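You operate a simulated robot arm through the tools that you are given. There is no shell and no other tool.

The job below is to be done with a simulated robot arm. You get a single attempt, and the scene is never put back.

TASK
Set the tab on the green guide in the vice to the 30 mark and lock it.
Fine: free and tighten its screw with the red bench key, stand the key back in the grey stand, leave the guide clamped.

It is judged by the outcome, as a careful person would: the job done as asked, and still so three seconds after it is handed in. It fails if anything else is knocked over, pushed out of place, dropped, spilled or broken.

THE ROBOT
A 7-joint arm with a fingered hand, fixed in place. Base frame: the origin is on the floor under the middle of its stand, x ahead of it, y to its left, z up; the work surface is at about z = 0.85. Readings come in m, degrees, newtons and seconds.
With the tool pointing down near the work surface it reaches from about 0.26 to 0.7 m from the base axis. Its first joint turns from -166.0 to 166.0 degrees. Payload 4 kg.
Tool frame: the origin (TCP) lies between the finger pads and is the grasp point; the fingertips stand 0.026 m ahead of it; z points along the fingers, y is the line along which they close. The gripper opens to 0.156 m; its body begins 0.073 m behind the TCP. The gripper is a hand of 4 fingers: y runs from the thumb to the fingers, the wrist lies at [0, 0, -0.239] in the tool frame, and closing takes about 1.5 s.
Orientation is told as [roll, pitch, yaw] about the base's x, y, z axes, in that order, counted from this pose: with the fingers straight down and closing along the base's y, the tool's x points along the base's -x, its y along +y and its z along -z.

THE INTERFACE
- The arm moves only by the tool drive_tool. Its argument "plan" is text: rows parted by semicolons, each of 7 numbers parted by spaces: the shift along the base's x, y, z in units of 150 mm (1.0 is 150 mm), then the turn, a rotation vector about the base's x, y, z in units of 120 degrees (1.0 is 120 degrees), then the gripper command, from -1 (fully open) to 1 (shut), values between in proportion. In form: dx dy dz wx wy wz hand; .... A call has 1 to 20 rows; each row is the pose to reach, as a shift and turn from the pose commanded when the call began. A call with a number of a shift or a turn outside -1 to 1 is refused whole. A row lasts 0.2 s, in which the tool goes at most 0.05 m and 8.6 degrees; a call with a longer step from one row to the next is refused whole, and so is a gripper value outside its range. Where a pose cannot be reached the arm comes as near as it can. A force on the tool above 40 N (or 10 N above the force at the start of the call, whichever is more), or a blocked arm, ends the call early, and 0.2 s more pass. Each finger travels about 0.072 m/s and halts on what it meets, pressing with about 26 N; the grip force reading is that of the motor and also rises with nothing between the fingers. The clock runs only during rows and for 0.2 s after the last one: add rows that repeat a pose to give the fingers time. It gives the time, the measured TCP pose, the force on the tool (base axes), the opening and the grip force at its end, in the units of the frame above (readings bear some noise), with the torque about the TCP (base axes, N m) and any sound that the robot's microphone picked up.
- Cameras (640 x 400 px; columns grow to the right, rows downward): "scene" is fixed at [0.2204, -0.4994, 1.6296]; the picture's right is [0.74, -0.68, 0.00], its down [-0.49, -0.54, -0.68] and it looks along [0.46, 0.50, -0.73] (base axes); focal length 315 px, centre (320, 200). "wrist" rides on the gripper at [0.058, -0.058, -0.091] in the tool frame; the picture's right is [0.71, 0.71, 0.00], its down [-0.53, 0.53, -0.67] and it looks along [-0.47, 0.47, 0.74] (tool axes); focal length 265 px, centre (320, 200). There is no depth. A picture from a camera that has moved, and an enlarged one, comes with that camera's place and axes in the base frame and with its lens.
- camera(camera): a new picture of that camera. The clock stands still meanwhile.
- preshape(shape): the hand has 4 fingers and takes this shape, open, in about a second: jaw (thumb against the fingers, like two jaws); tri (thumb and two fingers); tip (a fingertip pinch); poke (one finger out to press); point (the index stretched); flat (the hand flat); cup (the hand cupped); fist (a fist). The gripper value then closes the fingers along that shape, each until it touches; the sizes above hold for jaw. It gives what a move gives, with no picture.
- zoom(camera, box): a new picture of the part [left, top, right, bottom] of that camera's present view, enlarged. The clock stands still meanwhile.
- job_done(): hands the job in; it is judged then, once.

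Nothing tells you positions but the pictures and the camera data. Unless the task says otherwise, let go and move clear before handing in.

The tools are called after "Emit:" as name(argument=value, ...) on one line, values as JSON. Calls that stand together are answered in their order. drive_tool: Moves the arm, as the interface text tells. Its arguments: {"type":"object","properties":{"plan":{"type":"string"}},"required":["plan"]} The other tools are called the same way: preshape (shape) gives the hand a shape; camera (camera) takes a picture; zoom (camera, box) takes an enlarged picture of a part of a camera's view; job_done () hands the job in.

At the start:

```text
time_s: 0.0
tool_pos: [0.4205, -0.0138, 1.2091]
tcp_rot: [-0.1, -0.1, 0.0]
wrist_force: [0.6, -0.4, 0.0]
wrist_torque: [0.02, 0.02, -0.02]
grip_width: 0.1559
grip_force: 0.0
shape: jaw
```

scene: 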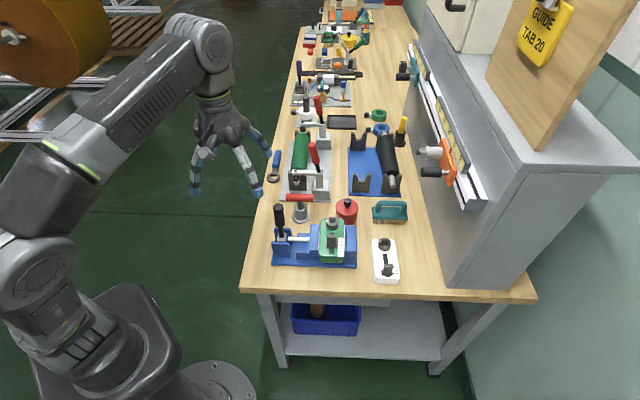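
wrist: 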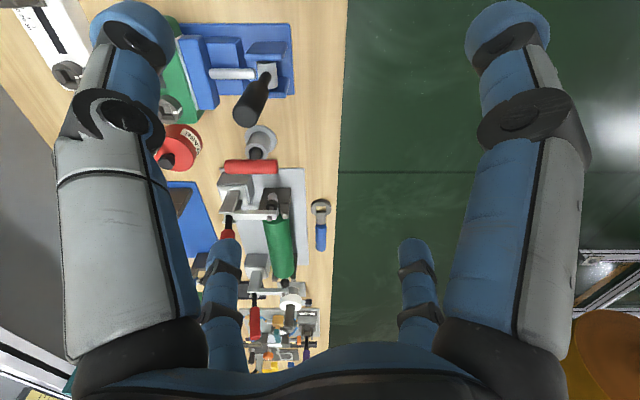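

I see a bench with a blue vice holding a green guide near the front, a red T-handled key standing in a grey stand behind it, and a sign "GUIDE TAB 20" on the shelf side. I'll zoom in to see the details before moving.

Emit:
zoom(camera="scene", box=[260, 180, 420, 290])

Emit:
zoom(camera="scene", box=[310, 210, 360, 270])

Emit:
zoom(camera="wrist", box=[130, 10, 310, 190])

Emit:
zoom(camera="scene", box=[480, 0, 640, 100])

```text
3.64 times, centred on (340, 235) of scene
camera zoom: at [0.2204, -0.4994, 1.6296], right [0.74, -0.68, 0.0], down [-0.49, -0.54, -0.68], along [0.46, 0.5, -0.73], focal length 1144 px, centre (247, 73)
```

zoom: 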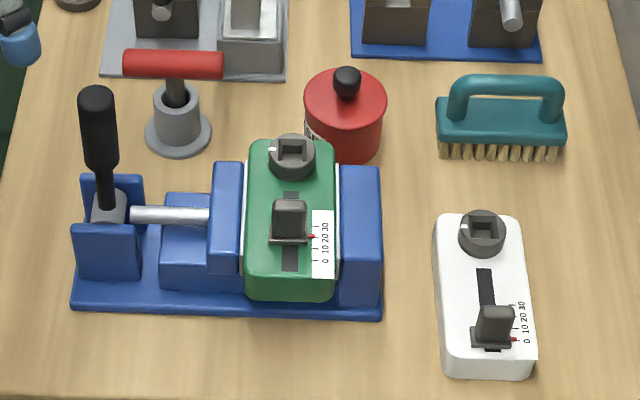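

```text
6.67 times, centred on (335, 240) of scene
camera zoom: at [0.2204, -0.4994, 1.6296], right [0.74, -0.68, 0.0], down [-0.49, -0.54, -0.68], along [0.46, 0.5, -0.73], focal length 2097 px, centre (220, -67)
```

zoom: 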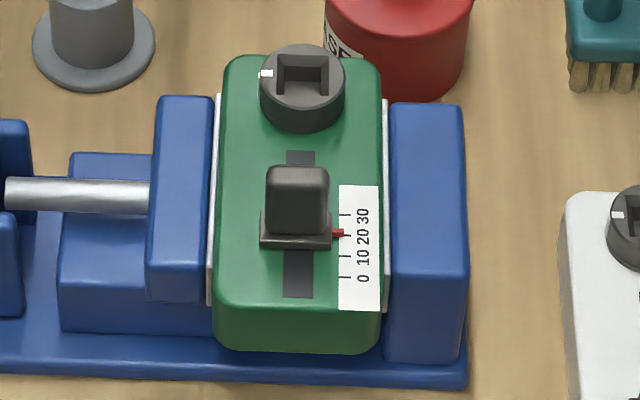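

```text
2.22 times, centred on (220, 100) of wrist
camera zoom: at [0.3627, -0.073, 1.3005], right [-0.71, 0.71, 0.0], down [0.53, 0.53, 0.67], along [0.47, 0.47, -0.74], focal length 590 px, centre (542, 422)
```

zoom: 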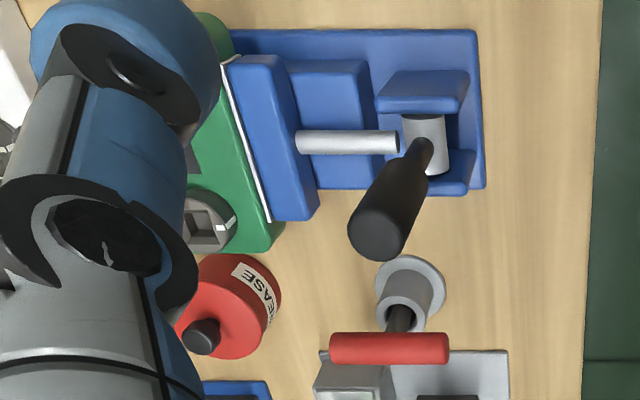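

```text
4.00 times, centred on (560, 50) of scene
camera zoom: at [0.2204, -0.4994, 1.6296], right [0.74, -0.68, 0.0], down [-0.49, -0.54, -0.68], along [0.46, 0.5, -0.73], focal length 1258 px, centre (-640, 800)
```

zoom: 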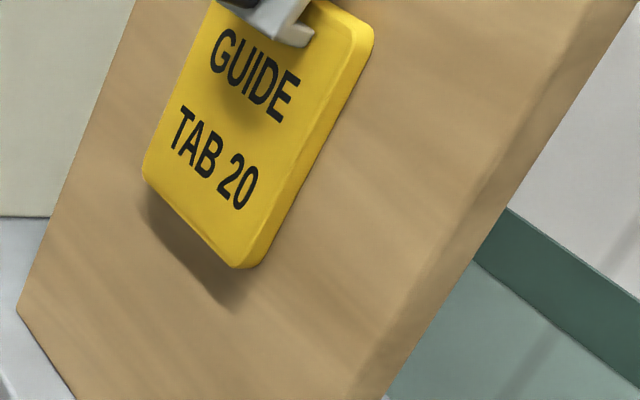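

Emit:
zoom(camera="scene", box=[260, 90, 360, 230])

Emit:
zoom(camera="scene", box=[275, 185, 325, 235])

Emit:
zoom(camera="scene", box=[320, 210, 350, 240])

Emit:
zoom(camera="wrist", box=[180, 120, 340, 300])

```text
2.86 times, centred on (310, 160) of scene
camera zoom: at [0.2204, -0.4994, 1.6296], right [0.74, -0.68, 0.0], down [-0.49, -0.54, -0.68], along [0.46, 0.5, -0.73], focal length 899 px, centre (349, 314)
```

zoom: 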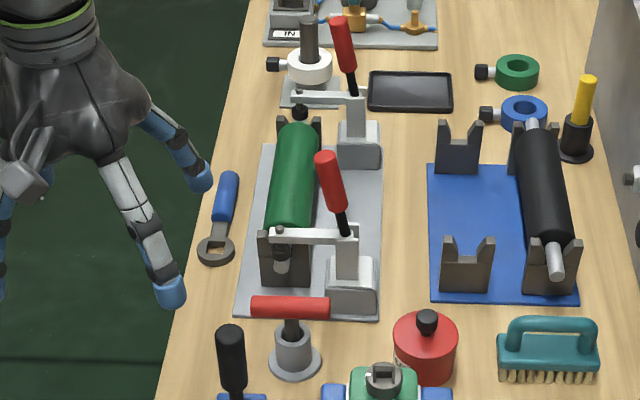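

```text
8.00 times, centred on (300, 210) of scene
camera zoom: at [0.2204, -0.4994, 1.6296], right [0.74, -0.68, 0.0], down [-0.49, -0.54, -0.68], along [0.46, 0.5, -0.73], focal length 2517 px, centre (480, 120)
```

zoom: 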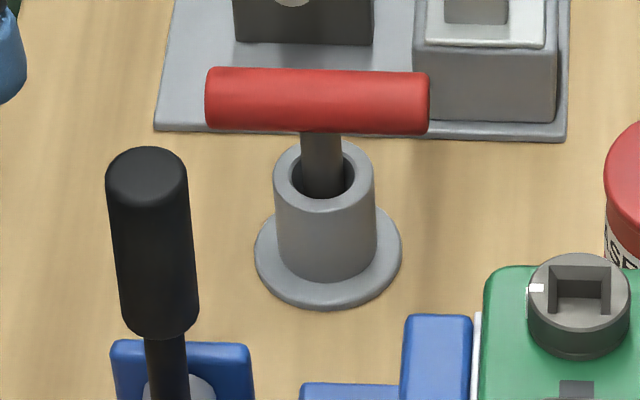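

```text
13.33 times, centred on (335, 225) of scene
camera zoom: at [0.2204, -0.4994, 1.6296], right [0.74, -0.68, 0.0], down [-0.49, -0.54, -0.68], along [0.46, 0.5, -0.73], focal length 4194 px, centre (120, -133)
```

zoom: 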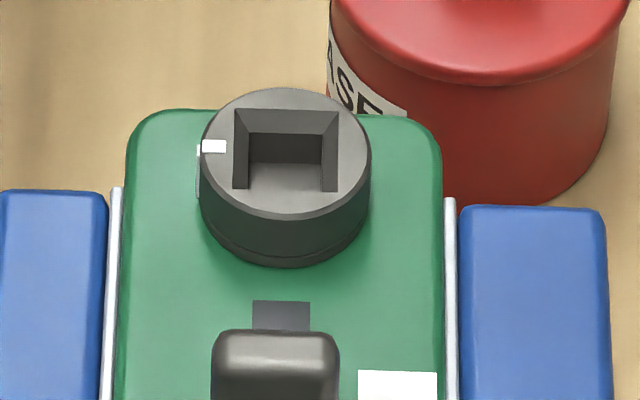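

```text
2.22 times, centred on (260, 210) of wrist
camera zoom: at [0.3627, -0.073, 1.3005], right [-0.71, 0.71, 0.0], down [0.53, 0.53, 0.67], along [0.47, 0.47, -0.74], focal length 590 px, centre (453, 178)
```

zoom: 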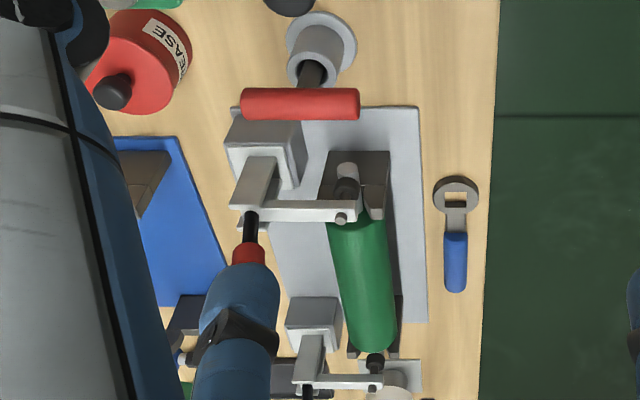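

The task says 30 (the tag's 20 seems to be the current setting), so I go by 30. I put the key's handle at about (0.616, 0.022, 0.94), lying at -45°, and the screw at about (0.617, -0.114, 0.948). I'll move partway toward the key, turn the hand to -45° and narrow it so I can see how the fingers look.

Emit:
drive_tool(plan="0.13 0.03 -0.06 0 0 -0.0625 -0.6; 0.26 0.06 -0.12 0 0 -0.125 -0.2; 0.4 0.1 -0.2 0 0 -0.1875 0.3; 0.53 0.14 -0.26 0 0 -0.25 0.3; 0.66 0.17 -0.33 0 0 -0.3125 0.3; 0.8 0.2 -0.4 0 0 -0.375 0.3; 0.8 0.2 -0.4 0 0 -0.375 0.3")

Emit:
camera(camera="scene")

Emit:
camera(camera="wrist")

```text
time_s: 1.6
tool_pos: [0.5422, 0.0163, 1.1495]
tcp_rot: [0.0, -0.2, -45.1]
wrist_force: [-0.6, 0.3, -0.6]
wrist_torque: [-0.01, 0.0, -0.01]
grip_width: 0.055
grip_force: 0.1
shape: jaw
```

```text
taken
```

scene: 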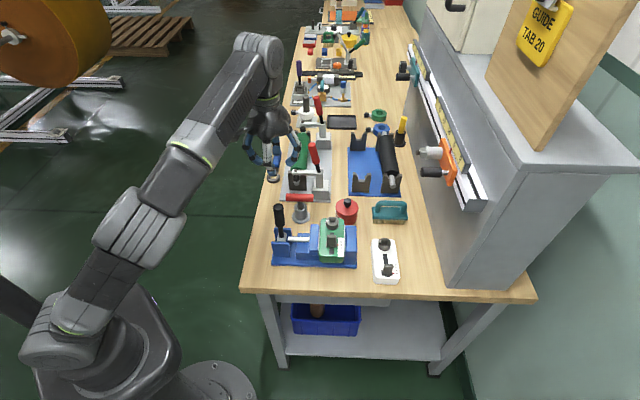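

```text
taken
camera wrist: at [0.4592, 0.0163, 1.2406], right [0.0, 1.0, 0.0], down [0.74, 0.0, 0.67], along [0.67, 0.0, -0.74], focal length 265 px, centre (320, 200)
```

wrist: 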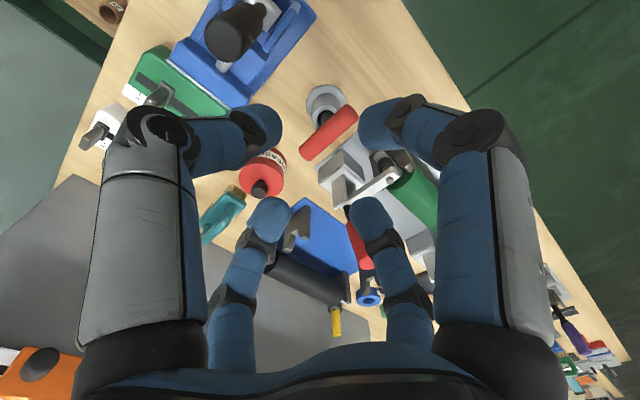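

Emit:
zoom(camera="scene", box=[220, 80, 320, 190])

Emit:
zoom(camera="wrist", box=[180, 80, 440, 260])

```text
3.64 times, centred on (270, 135) of scene
camera zoom: at [0.2204, -0.4994, 1.6296], right [0.74, -0.68, 0.0], down [-0.49, -0.54, -0.68], along [0.46, 0.5, -0.73], focal length 1144 px, centre (502, 436)
```

zoom: 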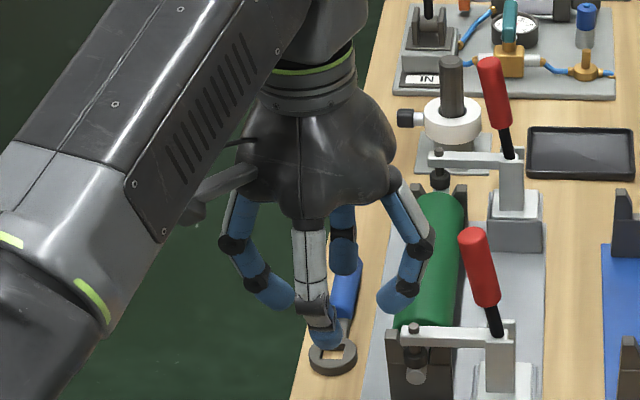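

```text
2.22 times, centred on (310, 170) of wrist
camera zoom: at [0.4592, 0.0163, 1.2406], right [0.0, 1.0, 0.0], down [0.74, 0.0, 0.67], along [0.67, 0.0, -0.74], focal length 590 px, centre (342, 267)
```

zoom: 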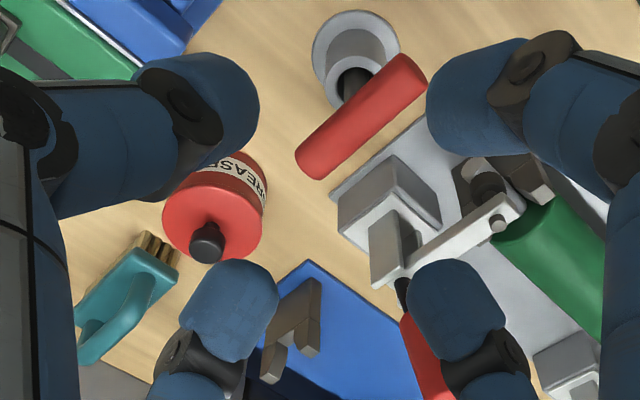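

The hand has four fingers spaced around the palm, at about ±x and ±y of the tool. I'll try the pinch shapes here in free air to see which suits the T-handle.

Emit:
preshape(shape="tip")

Emit:
zoom(camera="scene", box=[220, 80, 320, 190])

Emit:
camera(camera="wrist")

Emit:
preshape(shape="tri")

Emit:
zoom(camera="scene", box=[220, 80, 320, 190])

Emit:
camera(camera="wrist")

```text
time_s: 2.5
tool_pos: [0.5404, 0.0163, 1.1482]
tcp_rot: [0.0, -0.1, -45.0]
wrist_force: [0.5, -0.1, -0.9]
wrist_torque: [0.0, 0.01, 0.03]
grip_width: 0.156
grip_force: 0.1
shape: tip
```

```text
3.64 times, centred on (270, 135) of scene
camera zoom: at [0.2204, -0.4994, 1.6296], right [0.74, -0.68, 0.0], down [-0.49, -0.54, -0.68], along [0.46, 0.5, -0.73], focal length 1144 px, centre (502, 436)
```

zoom: 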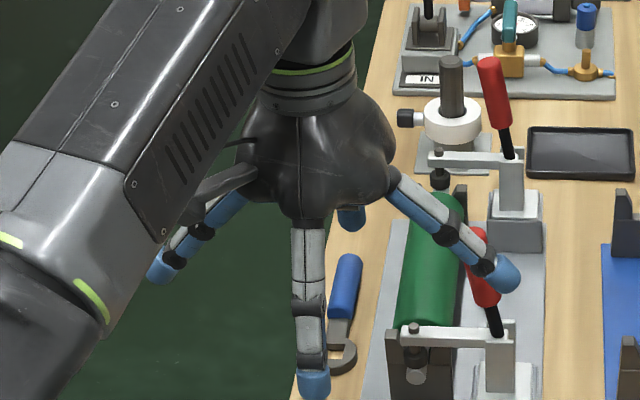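

```text
taken
camera wrist: at [0.4589, 0.0161, 1.2408], right [0.0, 1.0, 0.0], down [0.74, 0.0, 0.67], along [0.67, 0.0, -0.74], focal length 265 px, centre (320, 200)
```

wrist: 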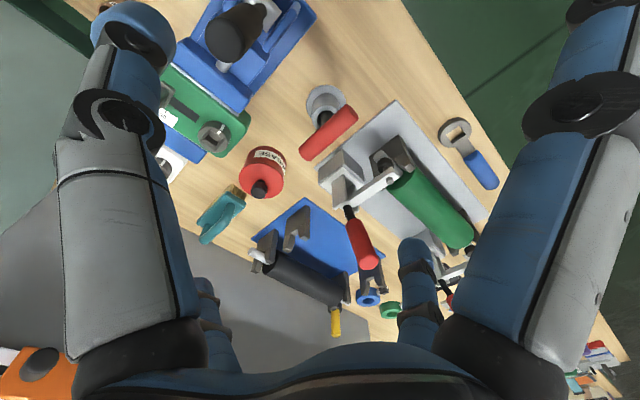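

```text
time_s: 3.4
tool_pos: [0.5413, 0.0175, 1.1484]
tcp_rot: [0.1, -0.1, -45.1]
wrist_force: [-0.4, -0.7, 0.2]
wrist_torque: [0.01, 0.01, 0.0]
grip_width: 0.1561
grip_force: 0.0
shape: tri
```

```text
3.64 times, centred on (270, 135) of scene
camera zoom: at [0.2204, -0.4994, 1.6296], right [0.74, -0.68, 0.0], down [-0.49, -0.54, -0.68], along [0.46, 0.5, -0.73], focal length 1144 px, centre (502, 436)
```

zoom: 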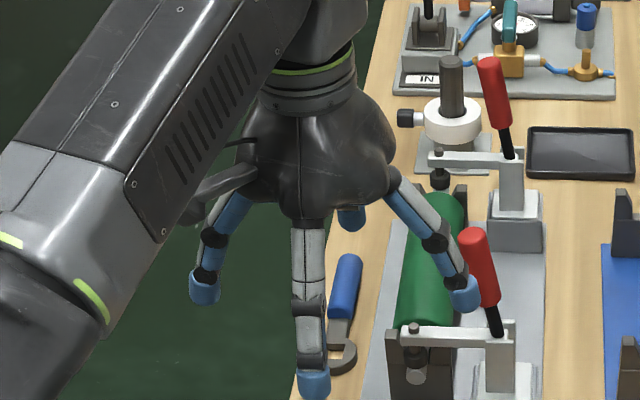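

```text
taken
camera wrist: at [0.4589, 0.0161, 1.2408], right [0.0, 1.0, 0.0], down [0.74, 0.0, 0.67], along [0.67, 0.0, -0.74], focal length 265 px, centre (320, 200)
```

wrist: 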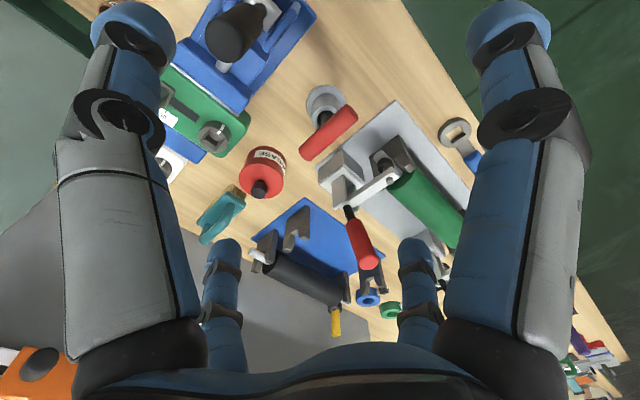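

The tip shape keeps the ±x fingers splayed wide, so jaw is better here: with the hand at yaw 0 its four fingers straddle the bar on diagonals, two on each side. I'll go back to jaw, partly close, turn to yaw 0 and hover over the key.

Emit:
preshape(shape="jaw")

Emit:
drive_tool(plan="0.07 0.005 0 0 0 0.0625 -0.5; 0.14 0.01 0 0 0 0.125 -0.03; 0.22 0.02 0 0 0 0.1875 -0.03; 0.32 0.025 -0.1 0 0 0.25 -0.03; 0.42 0.03 -0.2 0 0 0.3125 -0.03; 0.503 0.039 -0.327 0 0 0.375 -0.03; 0.503 0.039 -0.327 0 0 0.375 -0.03")

Emit:
zoom(camera="scene", box=[240, 90, 380, 250])

Emit:
camera(camera="wrist")

```text
time_s: 4.3
tool_pos: [0.5406, 0.0161, 1.1487]
tcp_rot: [0.0, -0.1, -45.0]
wrist_force: [-0.5, -0.4, -0.8]
wrist_torque: [0.02, -0.01, 0.02]
grip_width: 0.156
grip_force: 0.0
shape: jaw
```

```text
time_s: 5.9
tool_pos: [0.6163, 0.0191, 1.1001]
tcp_rot: [0.0, -0.1, 0.0]
wrist_force: [0.2, 0.0, 0.4]
wrist_torque: [-0.02, 0.03, -0.02]
grip_width: 0.0809
grip_force: 0.1
shape: jaw
```

```text
2.50 times, centred on (310, 170) of scene
camera zoom: at [0.2204, -0.4994, 1.6296], right [0.74, -0.68, 0.0], down [-0.49, -0.54, -0.68], along [0.46, 0.5, -0.73], focal length 786 px, centre (345, 275)
```

zoom: 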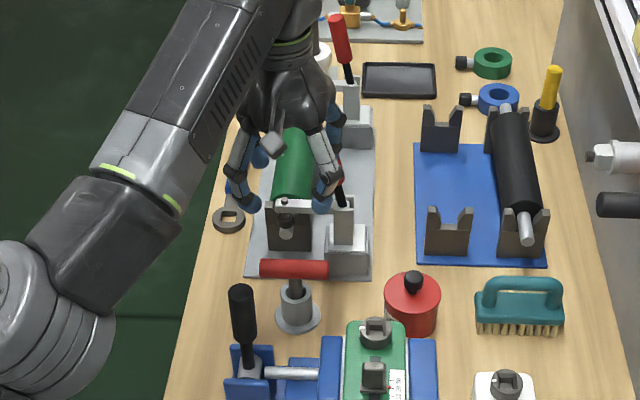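

```text
taken
camera wrist: at [0.5589, -0.0382, 1.1915], right [-0.71, 0.71, 0.0], down [0.52, 0.53, 0.67], along [0.47, 0.47, -0.74], focal length 265 px, centre (320, 200)
```

wrist: 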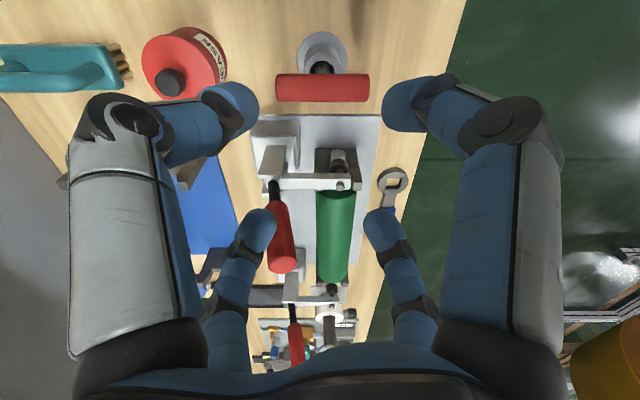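

Emit:
zoom(camera="wrist", box=[260, 10, 390, 120])

Emit:
zoom(camera="scene", box=[260, 110, 350, 220])

```text
3.64 times, centred on (325, 65) of wrist
camera zoom: at [0.5589, -0.0382, 1.1915], right [-0.71, 0.71, 0.0], down [0.52, 0.53, 0.67], along [0.47, 0.47, -0.74], focal length 965 px, centre (302, 691)
```

zoom: 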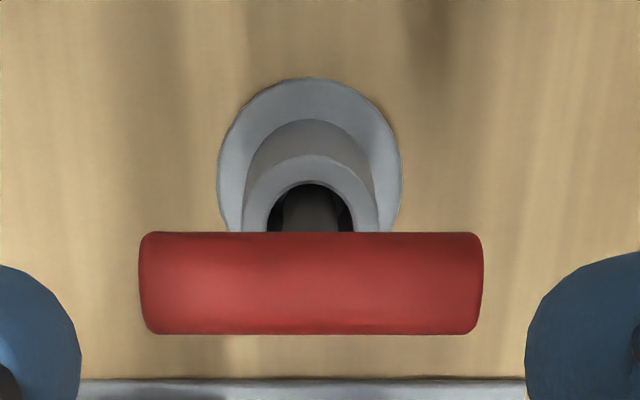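

```text
3.64 times, centred on (305, 165) of scene
camera zoom: at [0.2204, -0.4994, 1.6296], right [0.74, -0.68, 0.0], down [-0.49, -0.54, -0.68], along [0.46, 0.5, -0.73], focal length 1144 px, centre (374, 327)
```

zoom: 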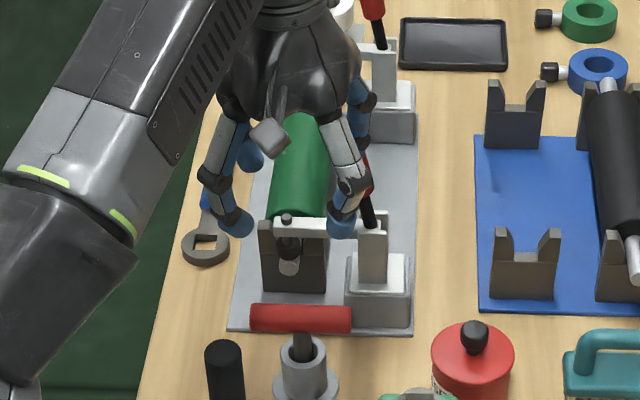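

Emit:
zoom(camera="wrist", box=[230, 80, 390, 200])

Emit:
zoom(camera="scene", box=[300, 140, 350, 210])

```text
3.33 times, centred on (310, 140) of wrist
camera zoom: at [0.5589, -0.0382, 1.1915], right [-0.71, 0.71, 0.0], down [0.52, 0.53, 0.67], along [0.47, 0.47, -0.74], focal length 885 px, centre (353, 400)
```

zoom: 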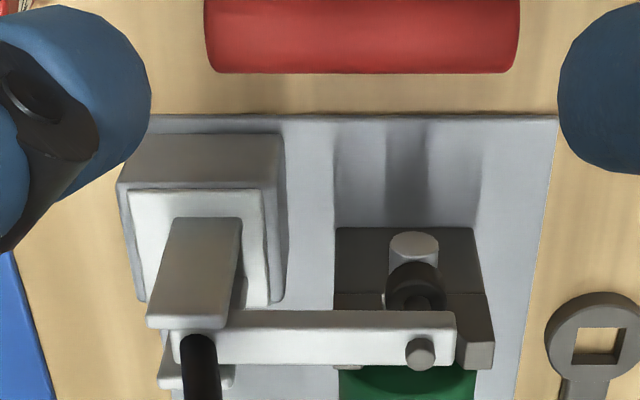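

```text
5.71 times, centred on (325, 175) of scene
camera zoom: at [0.2204, -0.4994, 1.6296], right [0.74, -0.68, 0.0], down [-0.49, -0.54, -0.68], along [0.46, 0.5, -0.73], focal length 1798 px, centre (291, 343)
```

zoom: 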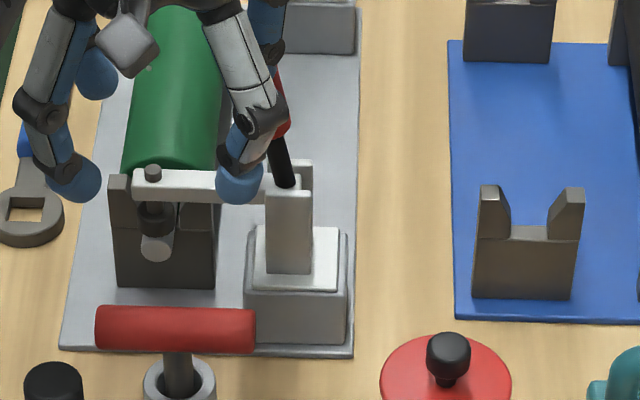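

Emit:
drive_tool(plan="0 0 0 0 0 0 -0.03; 0 0 0 0 0 0 -0.03")

Emit:
zoom(camera="wrist", box=[260, 10, 390, 120])

```text
time_s: 6.5
tool_pos: [0.6171, 0.021, 1.0983]
tcp_rot: [0.0, -0.1, 0.0]
wrist_force: [0.9, 0.6, -0.1]
wrist_torque: [0.0, 0.01, -0.01]
grip_width: 0.0809
grip_force: 0.0
shape: jaw
```

```text
3.64 times, centred on (325, 65) of wrist
camera zoom: at [0.5586, -0.0381, 1.1917], right [-0.71, 0.71, 0.0], down [0.53, 0.53, 0.67], along [0.47, 0.47, -0.74], focal length 965 px, centre (302, 691)
```

zoom: 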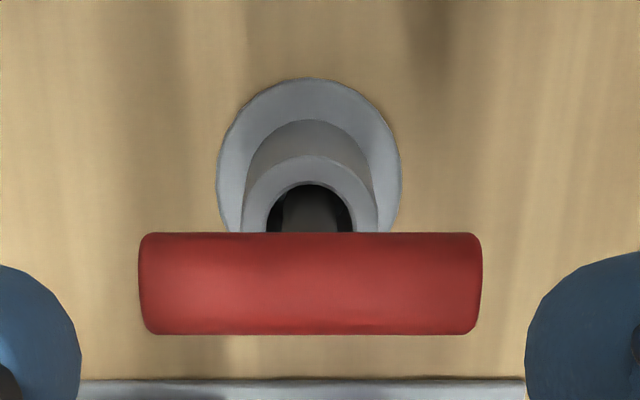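

The handle lies about 1-5 mm off the tool axis, so I'll correct for that and go down to 1.00, just above the bar, for a check look.

Emit:
drive_tool(plan="0.009 0.027 -0.133 0 0 0 -0.03; 0.009 0.027 -0.267 0 0 0 -0.03; 0.009 0.027 -0.4 0 0 0 -0.03; 0.009 0.027 -0.533 0 0 0 -0.03; 0.009 0.027 -0.667 0 0 0 -0.03; 0.009 0.027 -0.667 0 0 0 -0.03")

Emit:
zoom(camera="scene", box=[250, 120, 360, 240])

Emit:
camera(camera="wrist")

```text
time_s: 7.9
tool_pos: [0.6176, 0.0238, 1.0002]
tcp_rot: [0.1, -0.1, 0.0]
wrist_force: [0.5, 1.0, -0.3]
wrist_torque: [0.0, 0.01, -0.01]
grip_width: 0.081
grip_force: 0.1
shape: jaw
```

```text
3.33 times, centred on (305, 180) of scene
camera zoom: at [0.2204, -0.4994, 1.6296], right [0.74, -0.68, 0.0], down [-0.49, -0.54, -0.68], along [0.46, 0.5, -0.73], focal length 1049 px, centre (370, 267)
```

zoom: 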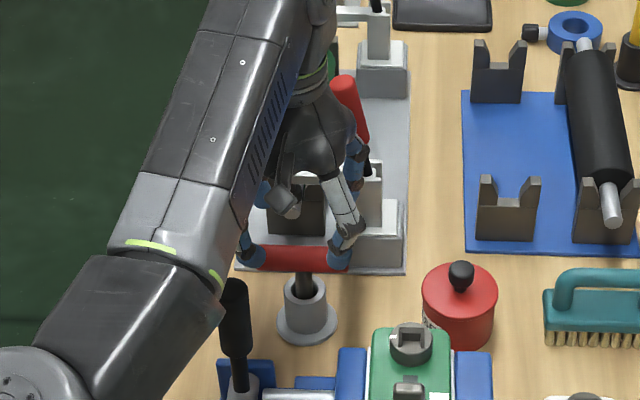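

```text
taken
camera wrist: at [0.5595, -0.0341, 1.0918], right [-0.71, 0.71, 0.0], down [0.53, 0.53, 0.67], along [0.47, 0.47, -0.74], focal length 265 px, centre (320, 200)
```

wrist: 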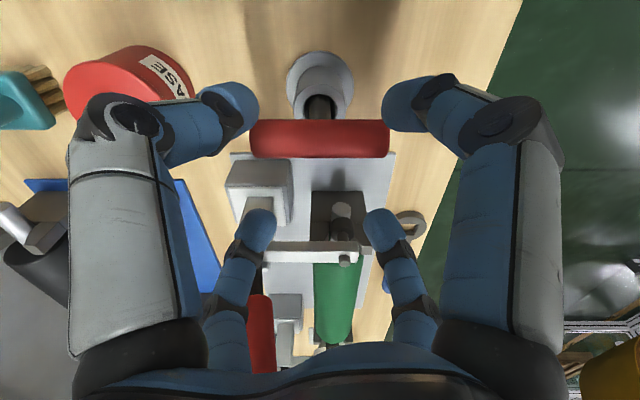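

Emit:
camera(camera="scene")

```text
taken
```

scene: 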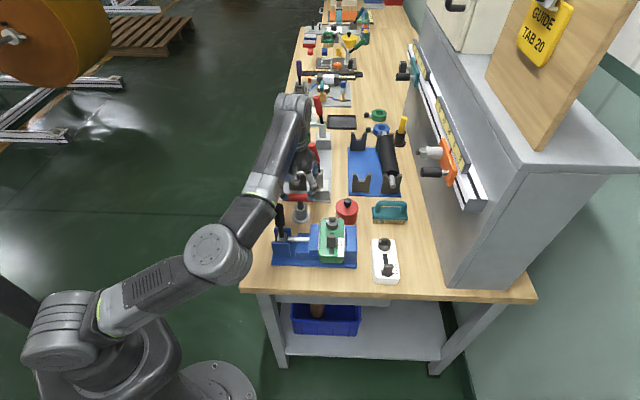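

Emit:
zoom(camera="scene", box=[180, 130, 340, 280])

Emit:
zoom(camera="scene", box=[255, 180, 305, 230])

```text
2.67 times, centred on (260, 205) of scene
camera zoom: at [0.2204, -0.4994, 1.6296], right [0.74, -0.68, 0.0], down [-0.49, -0.54, -0.68], along [0.46, 0.5, -0.73], focal length 839 px, centre (480, 187)
```

zoom: 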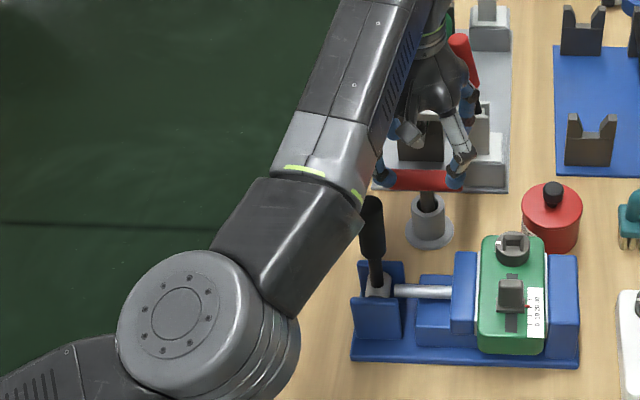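

```text
8.00 times, centred on (280, 205) of scene
camera zoom: at [0.2204, -0.4994, 1.6296], right [0.74, -0.68, 0.0], down [-0.49, -0.54, -0.68], along [0.46, 0.5, -0.73], focal length 2517 px, centre (640, 160)
```

zoom: 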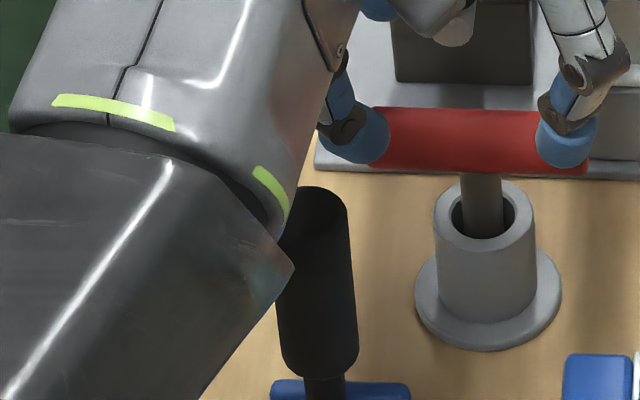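

The fingers are lined up, but the forearm has dropped its elbow low beside the vice lever and is only about 1 cm from it. Going down further like this could hit the lever, so I'll back straight up and look for a better arm posture.

Emit:
drive_tool(plan="0 0 0.133 0 0 0 -0.03; 0 0 0.267 0 0 0 -0.03; 0 0 0.4 0 0 0 -0.03; 0 0 0.533 0 0 0 -0.03; 0 0 0.667 0 0 0 -0.03; 0 0 0.667 0 0 0 -0.03")

Emit:
camera(camera="scene")

Emit:
drive_tool(plan="-0.13 0 0.05 0 0 0 -0.03; -0.26 0 0.1 0 0 0 -0.03; -0.39 0 0.15 0 0 0 -0.03; -0.52 0 0.2 0 0 0 -0.03; -0.65 0 0.2 0 0 0 -0.03; -0.8 0 0.2 0 0 0 -0.03; -0.95 0 0.2 0 0 0 -0.03; -0.95 0 0.2 0 0 0 -0.03")

Emit:
camera(camera="scene")

```text
time_s: 9.3
tool_pos: [0.6181, 0.0238, 1.0996]
tcp_rot: [0.0, -0.2, 0.2]
wrist_force: [-0.1, 0.2, -1.2]
wrist_torque: [-0.01, 0.0, -0.03]
grip_width: 0.0807
grip_force: 0.0
shape: jaw
```

```text
taken
```

scene: 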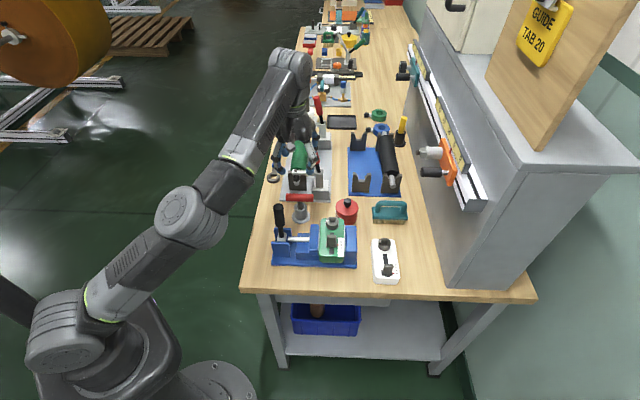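

```text
time_s: 11.1
tool_pos: [0.4744, 0.0244, 1.13]
tcp_rot: [-0.1, 0.0, -0.1]
wrist_force: [0.3, 0.3, 0.7]
wrist_torque: [0.03, -0.01, -0.05]
grip_width: 0.0807
grip_force: 0.1
shape: jaw
```

```text
taken
```

scene: 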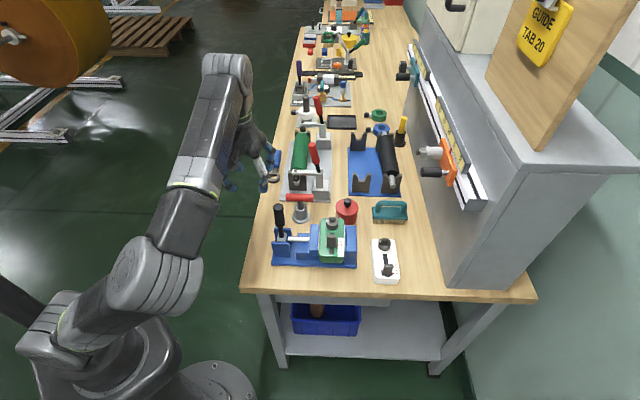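

The lever clearance depends on which way the elbow swings. The hand is four-fold symmetric, so other yaws would grip the bar equally well, and I'll rotate here in free air to see how the elbow reacts.

Emit:
drive_tool(plan="0 0 0 0 0 -0.0682 -0.03; 0 0 0 0 0 -0.1364 -0.03; 0 0 0 0 0 -0.2045 -0.03; 0 0 0 0 0 -0.2727 -0.03; 0 0 0 0 0 -0.3409 -0.03; 0 0 0 0 0 -0.4091 -0.03; 0 0 0 0 0 -0.4773 -0.03; 0 0 0 0 0 -0.5455 -0.03; 0 0 0 0 0 -0.6136 -0.03; 0 0 0 0 0 -0.6818 -0.03; 0 0 0 0 0 -0.75 -0.03; 0 0 0 0 0 -0.75 -0.03")

Emit:
camera(camera="scene")

```text
time_s: 13.7
tool_pos: [0.509, -0.1162, 1.1562]
tcp_rot: [-0.7, -0.9, -86.5]
wrist_force: [-0.1, 0.3, 0.3]
wrist_torque: [0.0, 0.01, -0.06]
grip_width: 0.0808
grip_force: 0.2
shape: jaw
out of reach, approached as far as the arm can: row 9, 10, 11, 12
```

```text
taken
```

scene: 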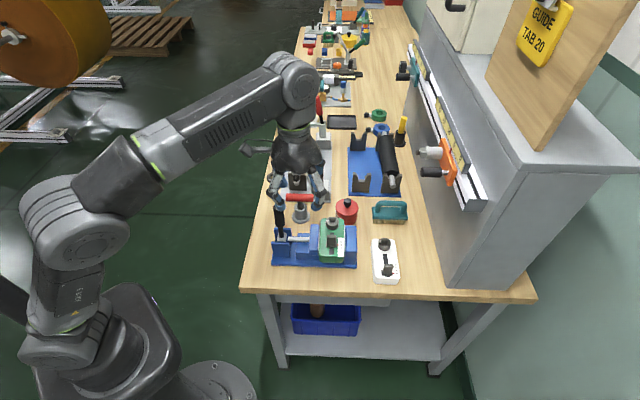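

Emit:
drive_tool(plan="0 0 0 0 0 0.0682 -0.03; 0 0 0 0 0 0.1364 -0.03; 0 0 0 0 0 0.2045 -0.03; 0 0 0 0 0 0.2727 -0.03; 0 0 0 0 0 0.3409 -0.03; 0 0 0 0 0 0.3409 -0.03")

Emit:
camera(camera="scene")

```text
time_s: 15.1
tool_pos: [0.5087, -0.1137, 1.1567]
tcp_rot: [-0.7, -1.0, -45.4]
wrist_force: [0.0, 0.0, 0.7]
wrist_torque: [-0.02, -0.03, -0.01]
grip_width: 0.081
grip_force: 0.2
shape: jaw
```

```text
taken
```

scene: 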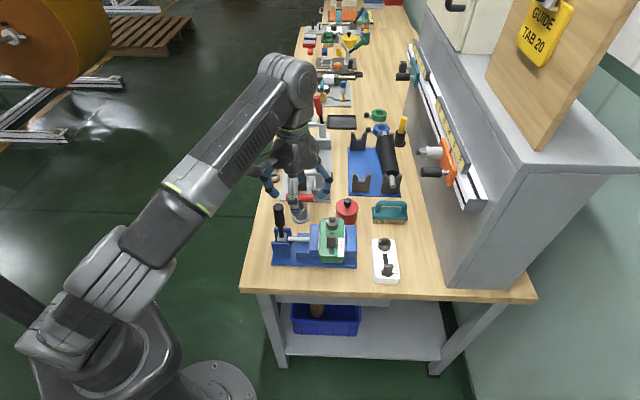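

The joint limit sits near yaw -75, and a lower yaw lifts the elbow. I'll go back above the key at yaw -45 and look at the posture there.

Emit:
drive_tool(plan="0.1 0.13 0 0 0 0 -0.03; 0.2 0.26 0 0 0 0 -0.03; 0.3 0.39 -0.05 0 0 0 -0.03; 0.4 0.52 -0.1 0 0 0 -0.03; 0.5 0.65 -0.18 0 0 0 -0.03; 0.6 0.78 -0.28 0 0 0 -0.03; 0.723 0.918 -0.38 0 0 0 -0.03; 0.723 0.918 -0.38 0 0 0 -0.03")

Emit:
camera(camera="scene")

```text
time_s: 16.9
tool_pos: [0.6181, 0.0232, 1.1002]
tcp_rot: [-0.7, -1.0, -45.4]
wrist_force: [0.1, 0.8, -0.1]
wrist_torque: [0.01, -0.02, -0.01]
grip_width: 0.0809
grip_force: 0.0
shape: jaw
```

```text
taken
```

scene: 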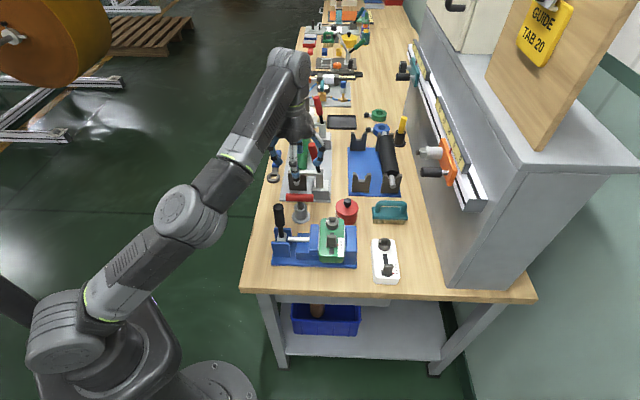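

Emit:
drive_tool(plan="0 0 -0.133 0 0 0 -0.03; 0 0 -0.267 0 0 0 -0.03; 0 0 -0.4 0 0 0 -0.03; 0 0 -0.533 0 0 0 -0.03; 0 0 -0.667 0 0 0 -0.03; 0 0 -0.667 0 0 0 -0.03")

Emit:
zoom(camera="scene", box=[180, 130, 340, 280])

Emit:
zoom(camera="scene", box=[255, 180, 305, 230])

```text
time_s: 18.3
tool_pos: [0.6175, 0.0223, 0.9996]
tcp_rot: [-0.7, -1.0, -45.4]
wrist_force: [-0.9, 0.0, 0.3]
wrist_torque: [-0.04, 0.04, 0.01]
grip_width: 0.0807
grip_force: 0.0
shape: jaw
```

```text
2.67 times, centred on (260, 205) of scene
camera zoom: at [0.2204, -0.4994, 1.6296], right [0.74, -0.68, 0.0], down [-0.49, -0.54, -0.68], along [0.46, 0.5, -0.73], focal length 839 px, centre (480, 187)
```

zoom: 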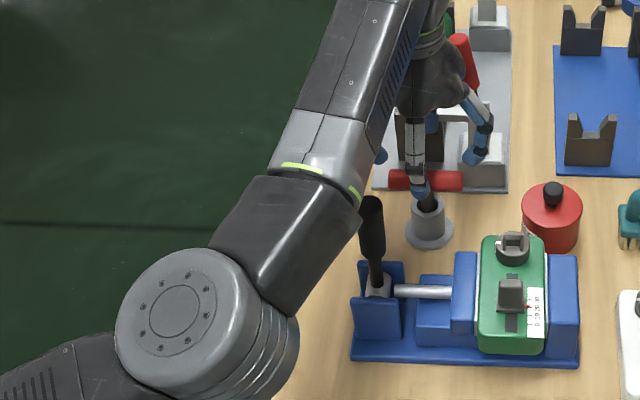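

```text
8.00 times, centred on (280, 205) of scene
camera zoom: at [0.2204, -0.4994, 1.6296], right [0.74, -0.68, 0.0], down [-0.49, -0.54, -0.68], along [0.46, 0.5, -0.73], focal length 2517 px, centre (640, 160)
```

zoom: 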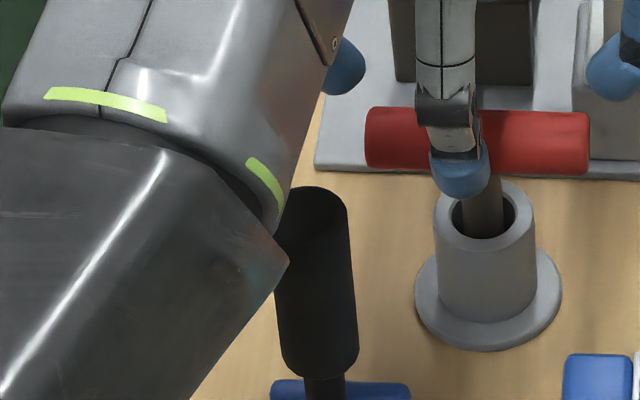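

Yaw alone doesn't change the elbow. To measure the forearm's clearance properly, I'll rise to 1.10 and swing the whole arm rigidly about the base axis by 12°, which gives me a stereo pair of the forearm.

Emit:
drive_tool(plan="0 0 0.133 0 0 0 -0.03; 0 0 0.267 0 0 0 -0.03; 0 0 0.4 0 0 0 -0.03; 0 0 0.533 0 0 0 -0.03; 0 0 0.667 0 0 0 -0.03; 0 0 0.667 0 0 0 -0.03")

Emit:
zoom(camera="scene", box=[0, 40, 320, 340])

Emit:
drive_tool(plan="0.003 -0.2153 0 0 0 -0.025 -0.03; -0.006 -0.431 0 0 0 -0.05 -0.03; -0.0257 -0.646 0 0 0 -0.075 -0.03; -0.0567 -0.859 0 0 0 -0.1 -0.03; -0.0567 -0.859 0 0 0 -0.1 -0.03")

Emit:
zoom(camera="scene", box=[0, 40, 320, 340])

Emit:
camera(camera="wrist")

```text
time_s: 19.7
tool_pos: [0.618, 0.023, 1.0982]
tcp_rot: [-0.7, -0.9, -45.4]
wrist_force: [-0.1, -0.6, -0.1]
wrist_torque: [-0.01, 0.01, -0.02]
grip_width: 0.0806
grip_force: 0.1
shape: jaw
```

```text
1.33 times, centred on (160, 190) of scene
camera zoom: at [0.2204, -0.4994, 1.6296], right [0.74, -0.68, 0.0], down [-0.49, -0.54, -0.68], along [0.46, 0.5, -0.73], focal length 419 px, centre (533, 213)
```

zoom: 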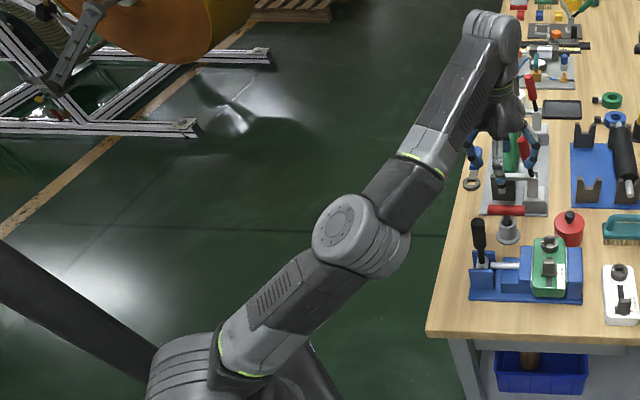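

```text
time_s: 20.9
tool_pos: [0.6083, -0.1056, 1.097]
tcp_rot: [-0.7, -1.0, -57.4]
wrist_force: [0.1, 0.0, -0.5]
wrist_torque: [-0.01, 0.04, 0.0]
grip_width: 0.0806
grip_force: 0.1
shape: jaw
```

```text
1.33 times, centred on (160, 190) of scene
camera zoom: at [0.2204, -0.4994, 1.6296], right [0.74, -0.68, 0.0], down [-0.49, -0.54, -0.68], along [0.46, 0.5, -0.73], focal length 419 px, centre (533, 213)
```

zoom: 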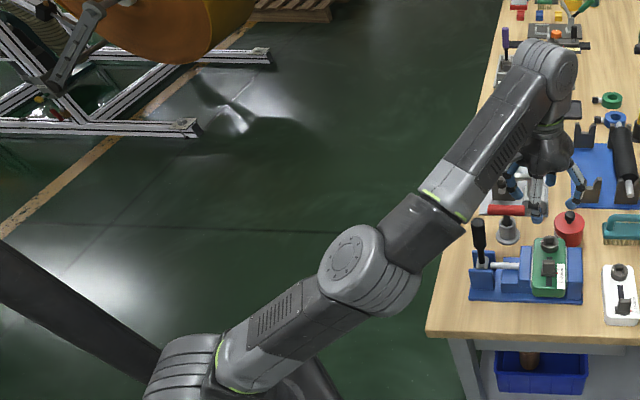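

```text
taken
camera wrist: at [0.5289, -0.0863, 1.1883], right [0.22, 0.98, -0.02], down [0.73, -0.15, 0.67], along [0.65, -0.16, -0.74], focal length 265 px, centre (320, 200)
```

wrist: 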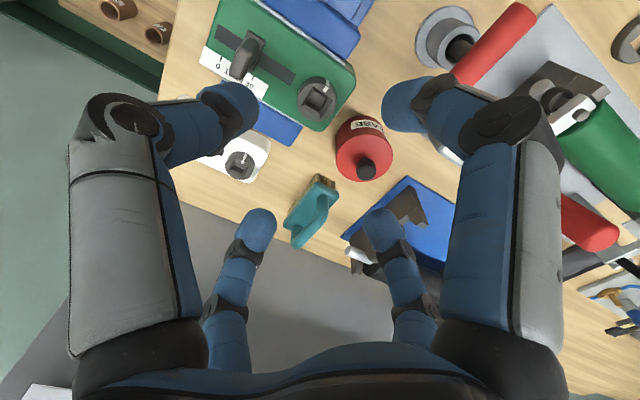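

Stereo puts the forearm well above the lever: about 1.16 to 1.18 there once the hand is at key height, against a lever top near 1.04, so going down is safe. I'll use this wrist view to study the guide's scale and screw first.

Emit:
zoom(camera="wrist", box=[180, 0, 380, 130])

Emit:
zoom(camera="wrist", box=[195, 20, 285, 100])

Emit:
zoom(camera="wrist", box=[400, 0, 560, 100])

```text
3.08 times, centred on (280, 65) of wrist
camera zoom: at [0.5289, -0.0863, 1.1883], right [0.22, 0.98, -0.02], down [0.73, -0.15, 0.67], along [0.65, -0.16, -0.74], focal length 817 px, centre (443, 615)
```

zoom: 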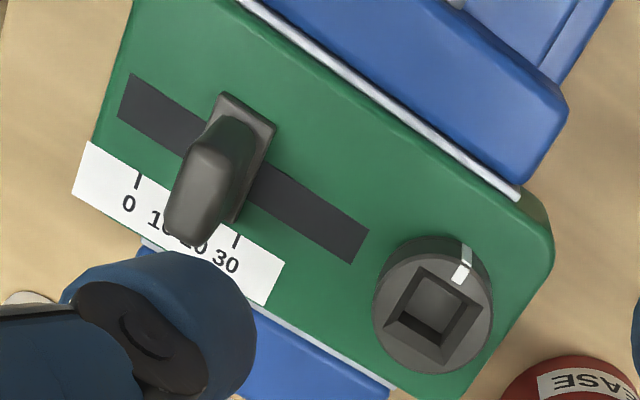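

```text
5.00 times, centred on (240, 60) of wrist
camera zoom: at [0.5289, -0.0863, 1.1883], right [0.22, 0.98, -0.02], down [0.73, -0.15, 0.67], along [0.65, -0.16, -0.74], focal length 1327 px, centre (720, 900)
```

zoom: 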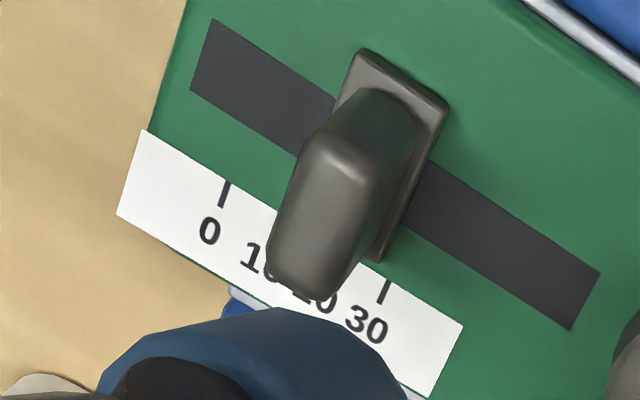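

```text
4.00 times, centred on (480, 50) of wrist
camera zoom: at [0.5289, -0.0863, 1.1883], right [0.22, 0.98, -0.02], down [0.73, -0.15, 0.67], along [0.65, -0.16, -0.74], focal length 1062 px, centre (-320, 800)
```

zoom: 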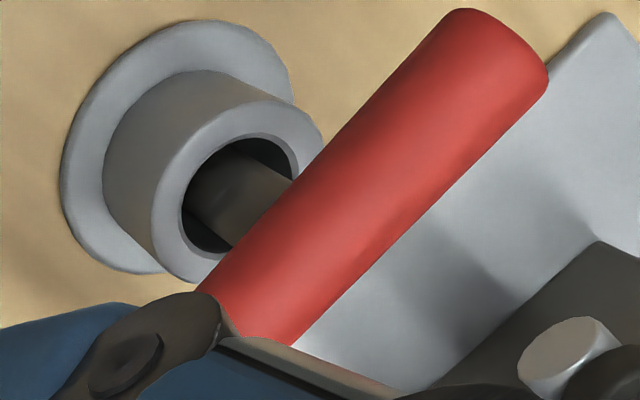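

The pointer reads 20 now and the scale increases toward the screw. I'll return above the key at yaw 0, take out the small residual tilt, and come down to 1.00.

Emit:
drive_tool(plan="0.0083 0.1086 0 0.0012 0.0006 0.0598 -0.03; 0.0167 0.2173 0 0.0024 0.0012 0.1196 -0.03; 0.025 0.3259 0 0.0036 0.0018 0.1794 -0.03; 0.0333 0.4345 0 0.0048 0.0024 0.2392 -0.03; 0.0417 0.5431 0 0.0059 0.0029 0.2989 -0.03; 0.05 0.6518 0 0.0071 0.0035 0.3587 -0.03; 0.0583 0.7604 0 0.0083 0.0041 0.4185 -0.03; 0.0667 0.869 0 0.0095 0.0047 0.4783 -0.03; 0.0667 0.869 -0.167 0.0095 0.0047 0.4783 -0.03; 0.0667 0.869 -0.333 0.0095 0.0047 0.4783 -0.03; 0.0667 0.869 -0.5 0.0095 0.0047 0.4783 -0.03; 0.0667 0.869 -0.667 0.0095 0.0047 0.4783 -0.03; 0.0667 0.869 -0.667 0.0095 0.0047 0.4783 -0.03; 0.0667 0.869 -0.667 0.0095 0.0047 0.4783 -0.03")

Emit:
camera(camera="wrist")

Emit:
camera(camera="scene")

```text
time_s: 23.9
tool_pos: [0.6182, 0.0239, 0.9988]
tcp_rot: [0.0, 0.0, 0.1]
wrist_force: [-0.6, 0.2, -0.4]
wrist_torque: [0.02, 0.0, -0.02]
grip_width: 0.0807
grip_force: 0.0
shape: jaw
```

```text
taken
camera wrist: at [0.5606, -0.0338, 1.0907], right [-0.71, 0.71, 0.0], down [0.53, 0.53, 0.67], along [0.47, 0.47, -0.74], focal length 265 px, centre (320, 200)
```

wrist: 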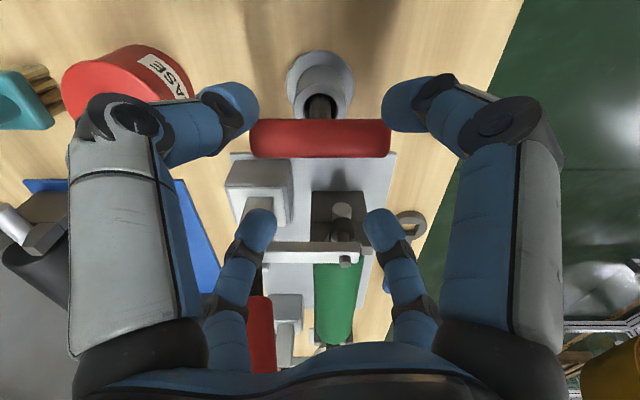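

```text
taken
```

scene: 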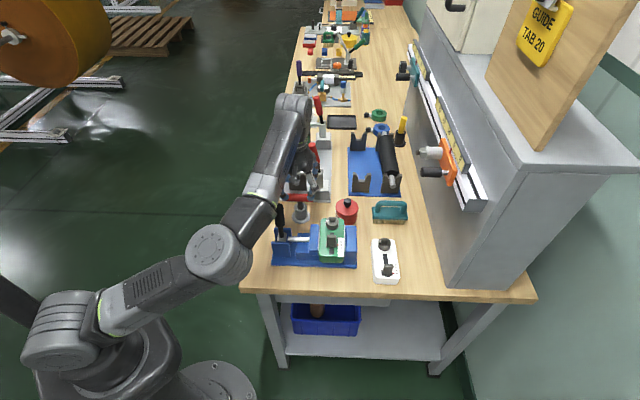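

Emit:
drive_tool(plan="0.008 0.008 -0.1 0 0 0 -0.03; 0.008 0.008 -0.2 0 0 0 -0.03; 0.008 0.008 -0.3 0 0 0 -0.03; 0.008 0.008 -0.4 0 0 0 -0.03; 0.008 0.008 -0.4 0 0 0 -0.03")

Emit:
camera(camera="wrist")

Emit:
zoom(camera="scene", box=[180, 130, 340, 280])

Emit:
zoom(camera="scene", box=[270, 170, 330, 230])

```text
time_s: 25.1
tool_pos: [0.6203, 0.0257, 0.9395]
tcp_rot: [0.1, 0.0, 0.0]
wrist_force: [-0.1, 0.1, -0.1]
wrist_torque: [0.02, -0.01, -0.03]
grip_width: 0.0808
grip_force: 0.1
shape: jaw
```

```text
taken
camera wrist: at [0.5624, -0.0327, 1.0308], right [-0.71, 0.71, 0.0], down [0.53, 0.53, 0.67], along [0.47, 0.47, -0.74], focal length 265 px, centre (320, 200)
```

wrist: 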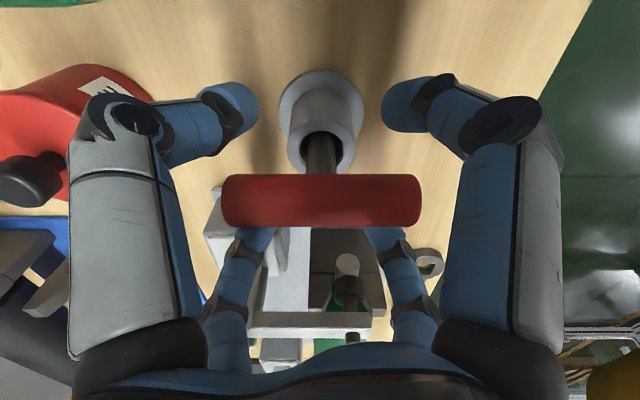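

```text
2.67 times, centred on (260, 205) of scene
camera zoom: at [0.2204, -0.4994, 1.6296], right [0.74, -0.68, 0.0], down [-0.49, -0.54, -0.68], along [0.46, 0.5, -0.73], focal length 839 px, centre (480, 187)
```

zoom: 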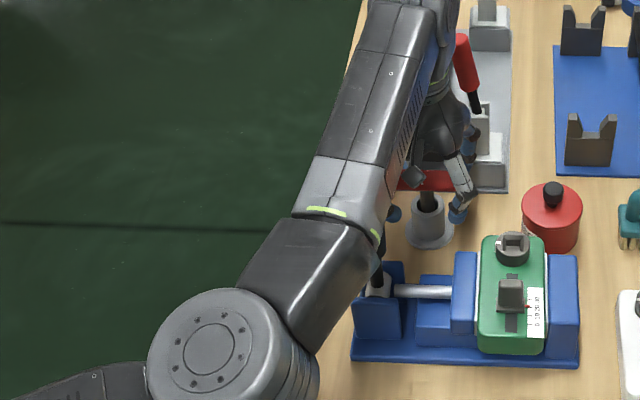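

```text
6.67 times, centred on (300, 200) of scene
camera zoom: at [0.2204, -0.4994, 1.6296], right [0.74, -0.68, 0.0], down [-0.49, -0.54, -0.68], along [0.46, 0.5, -0.73], focal length 2097 px, centre (453, 200)
```

zoom: 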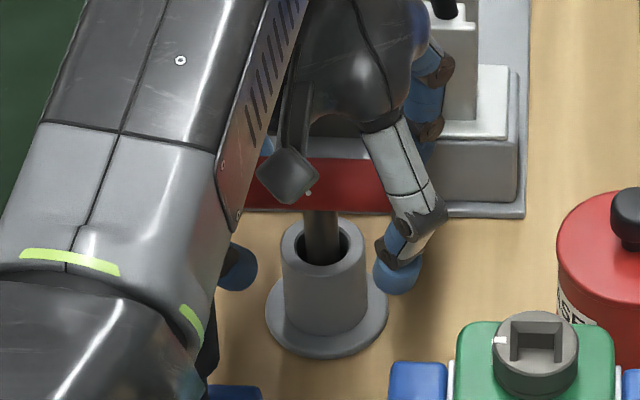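

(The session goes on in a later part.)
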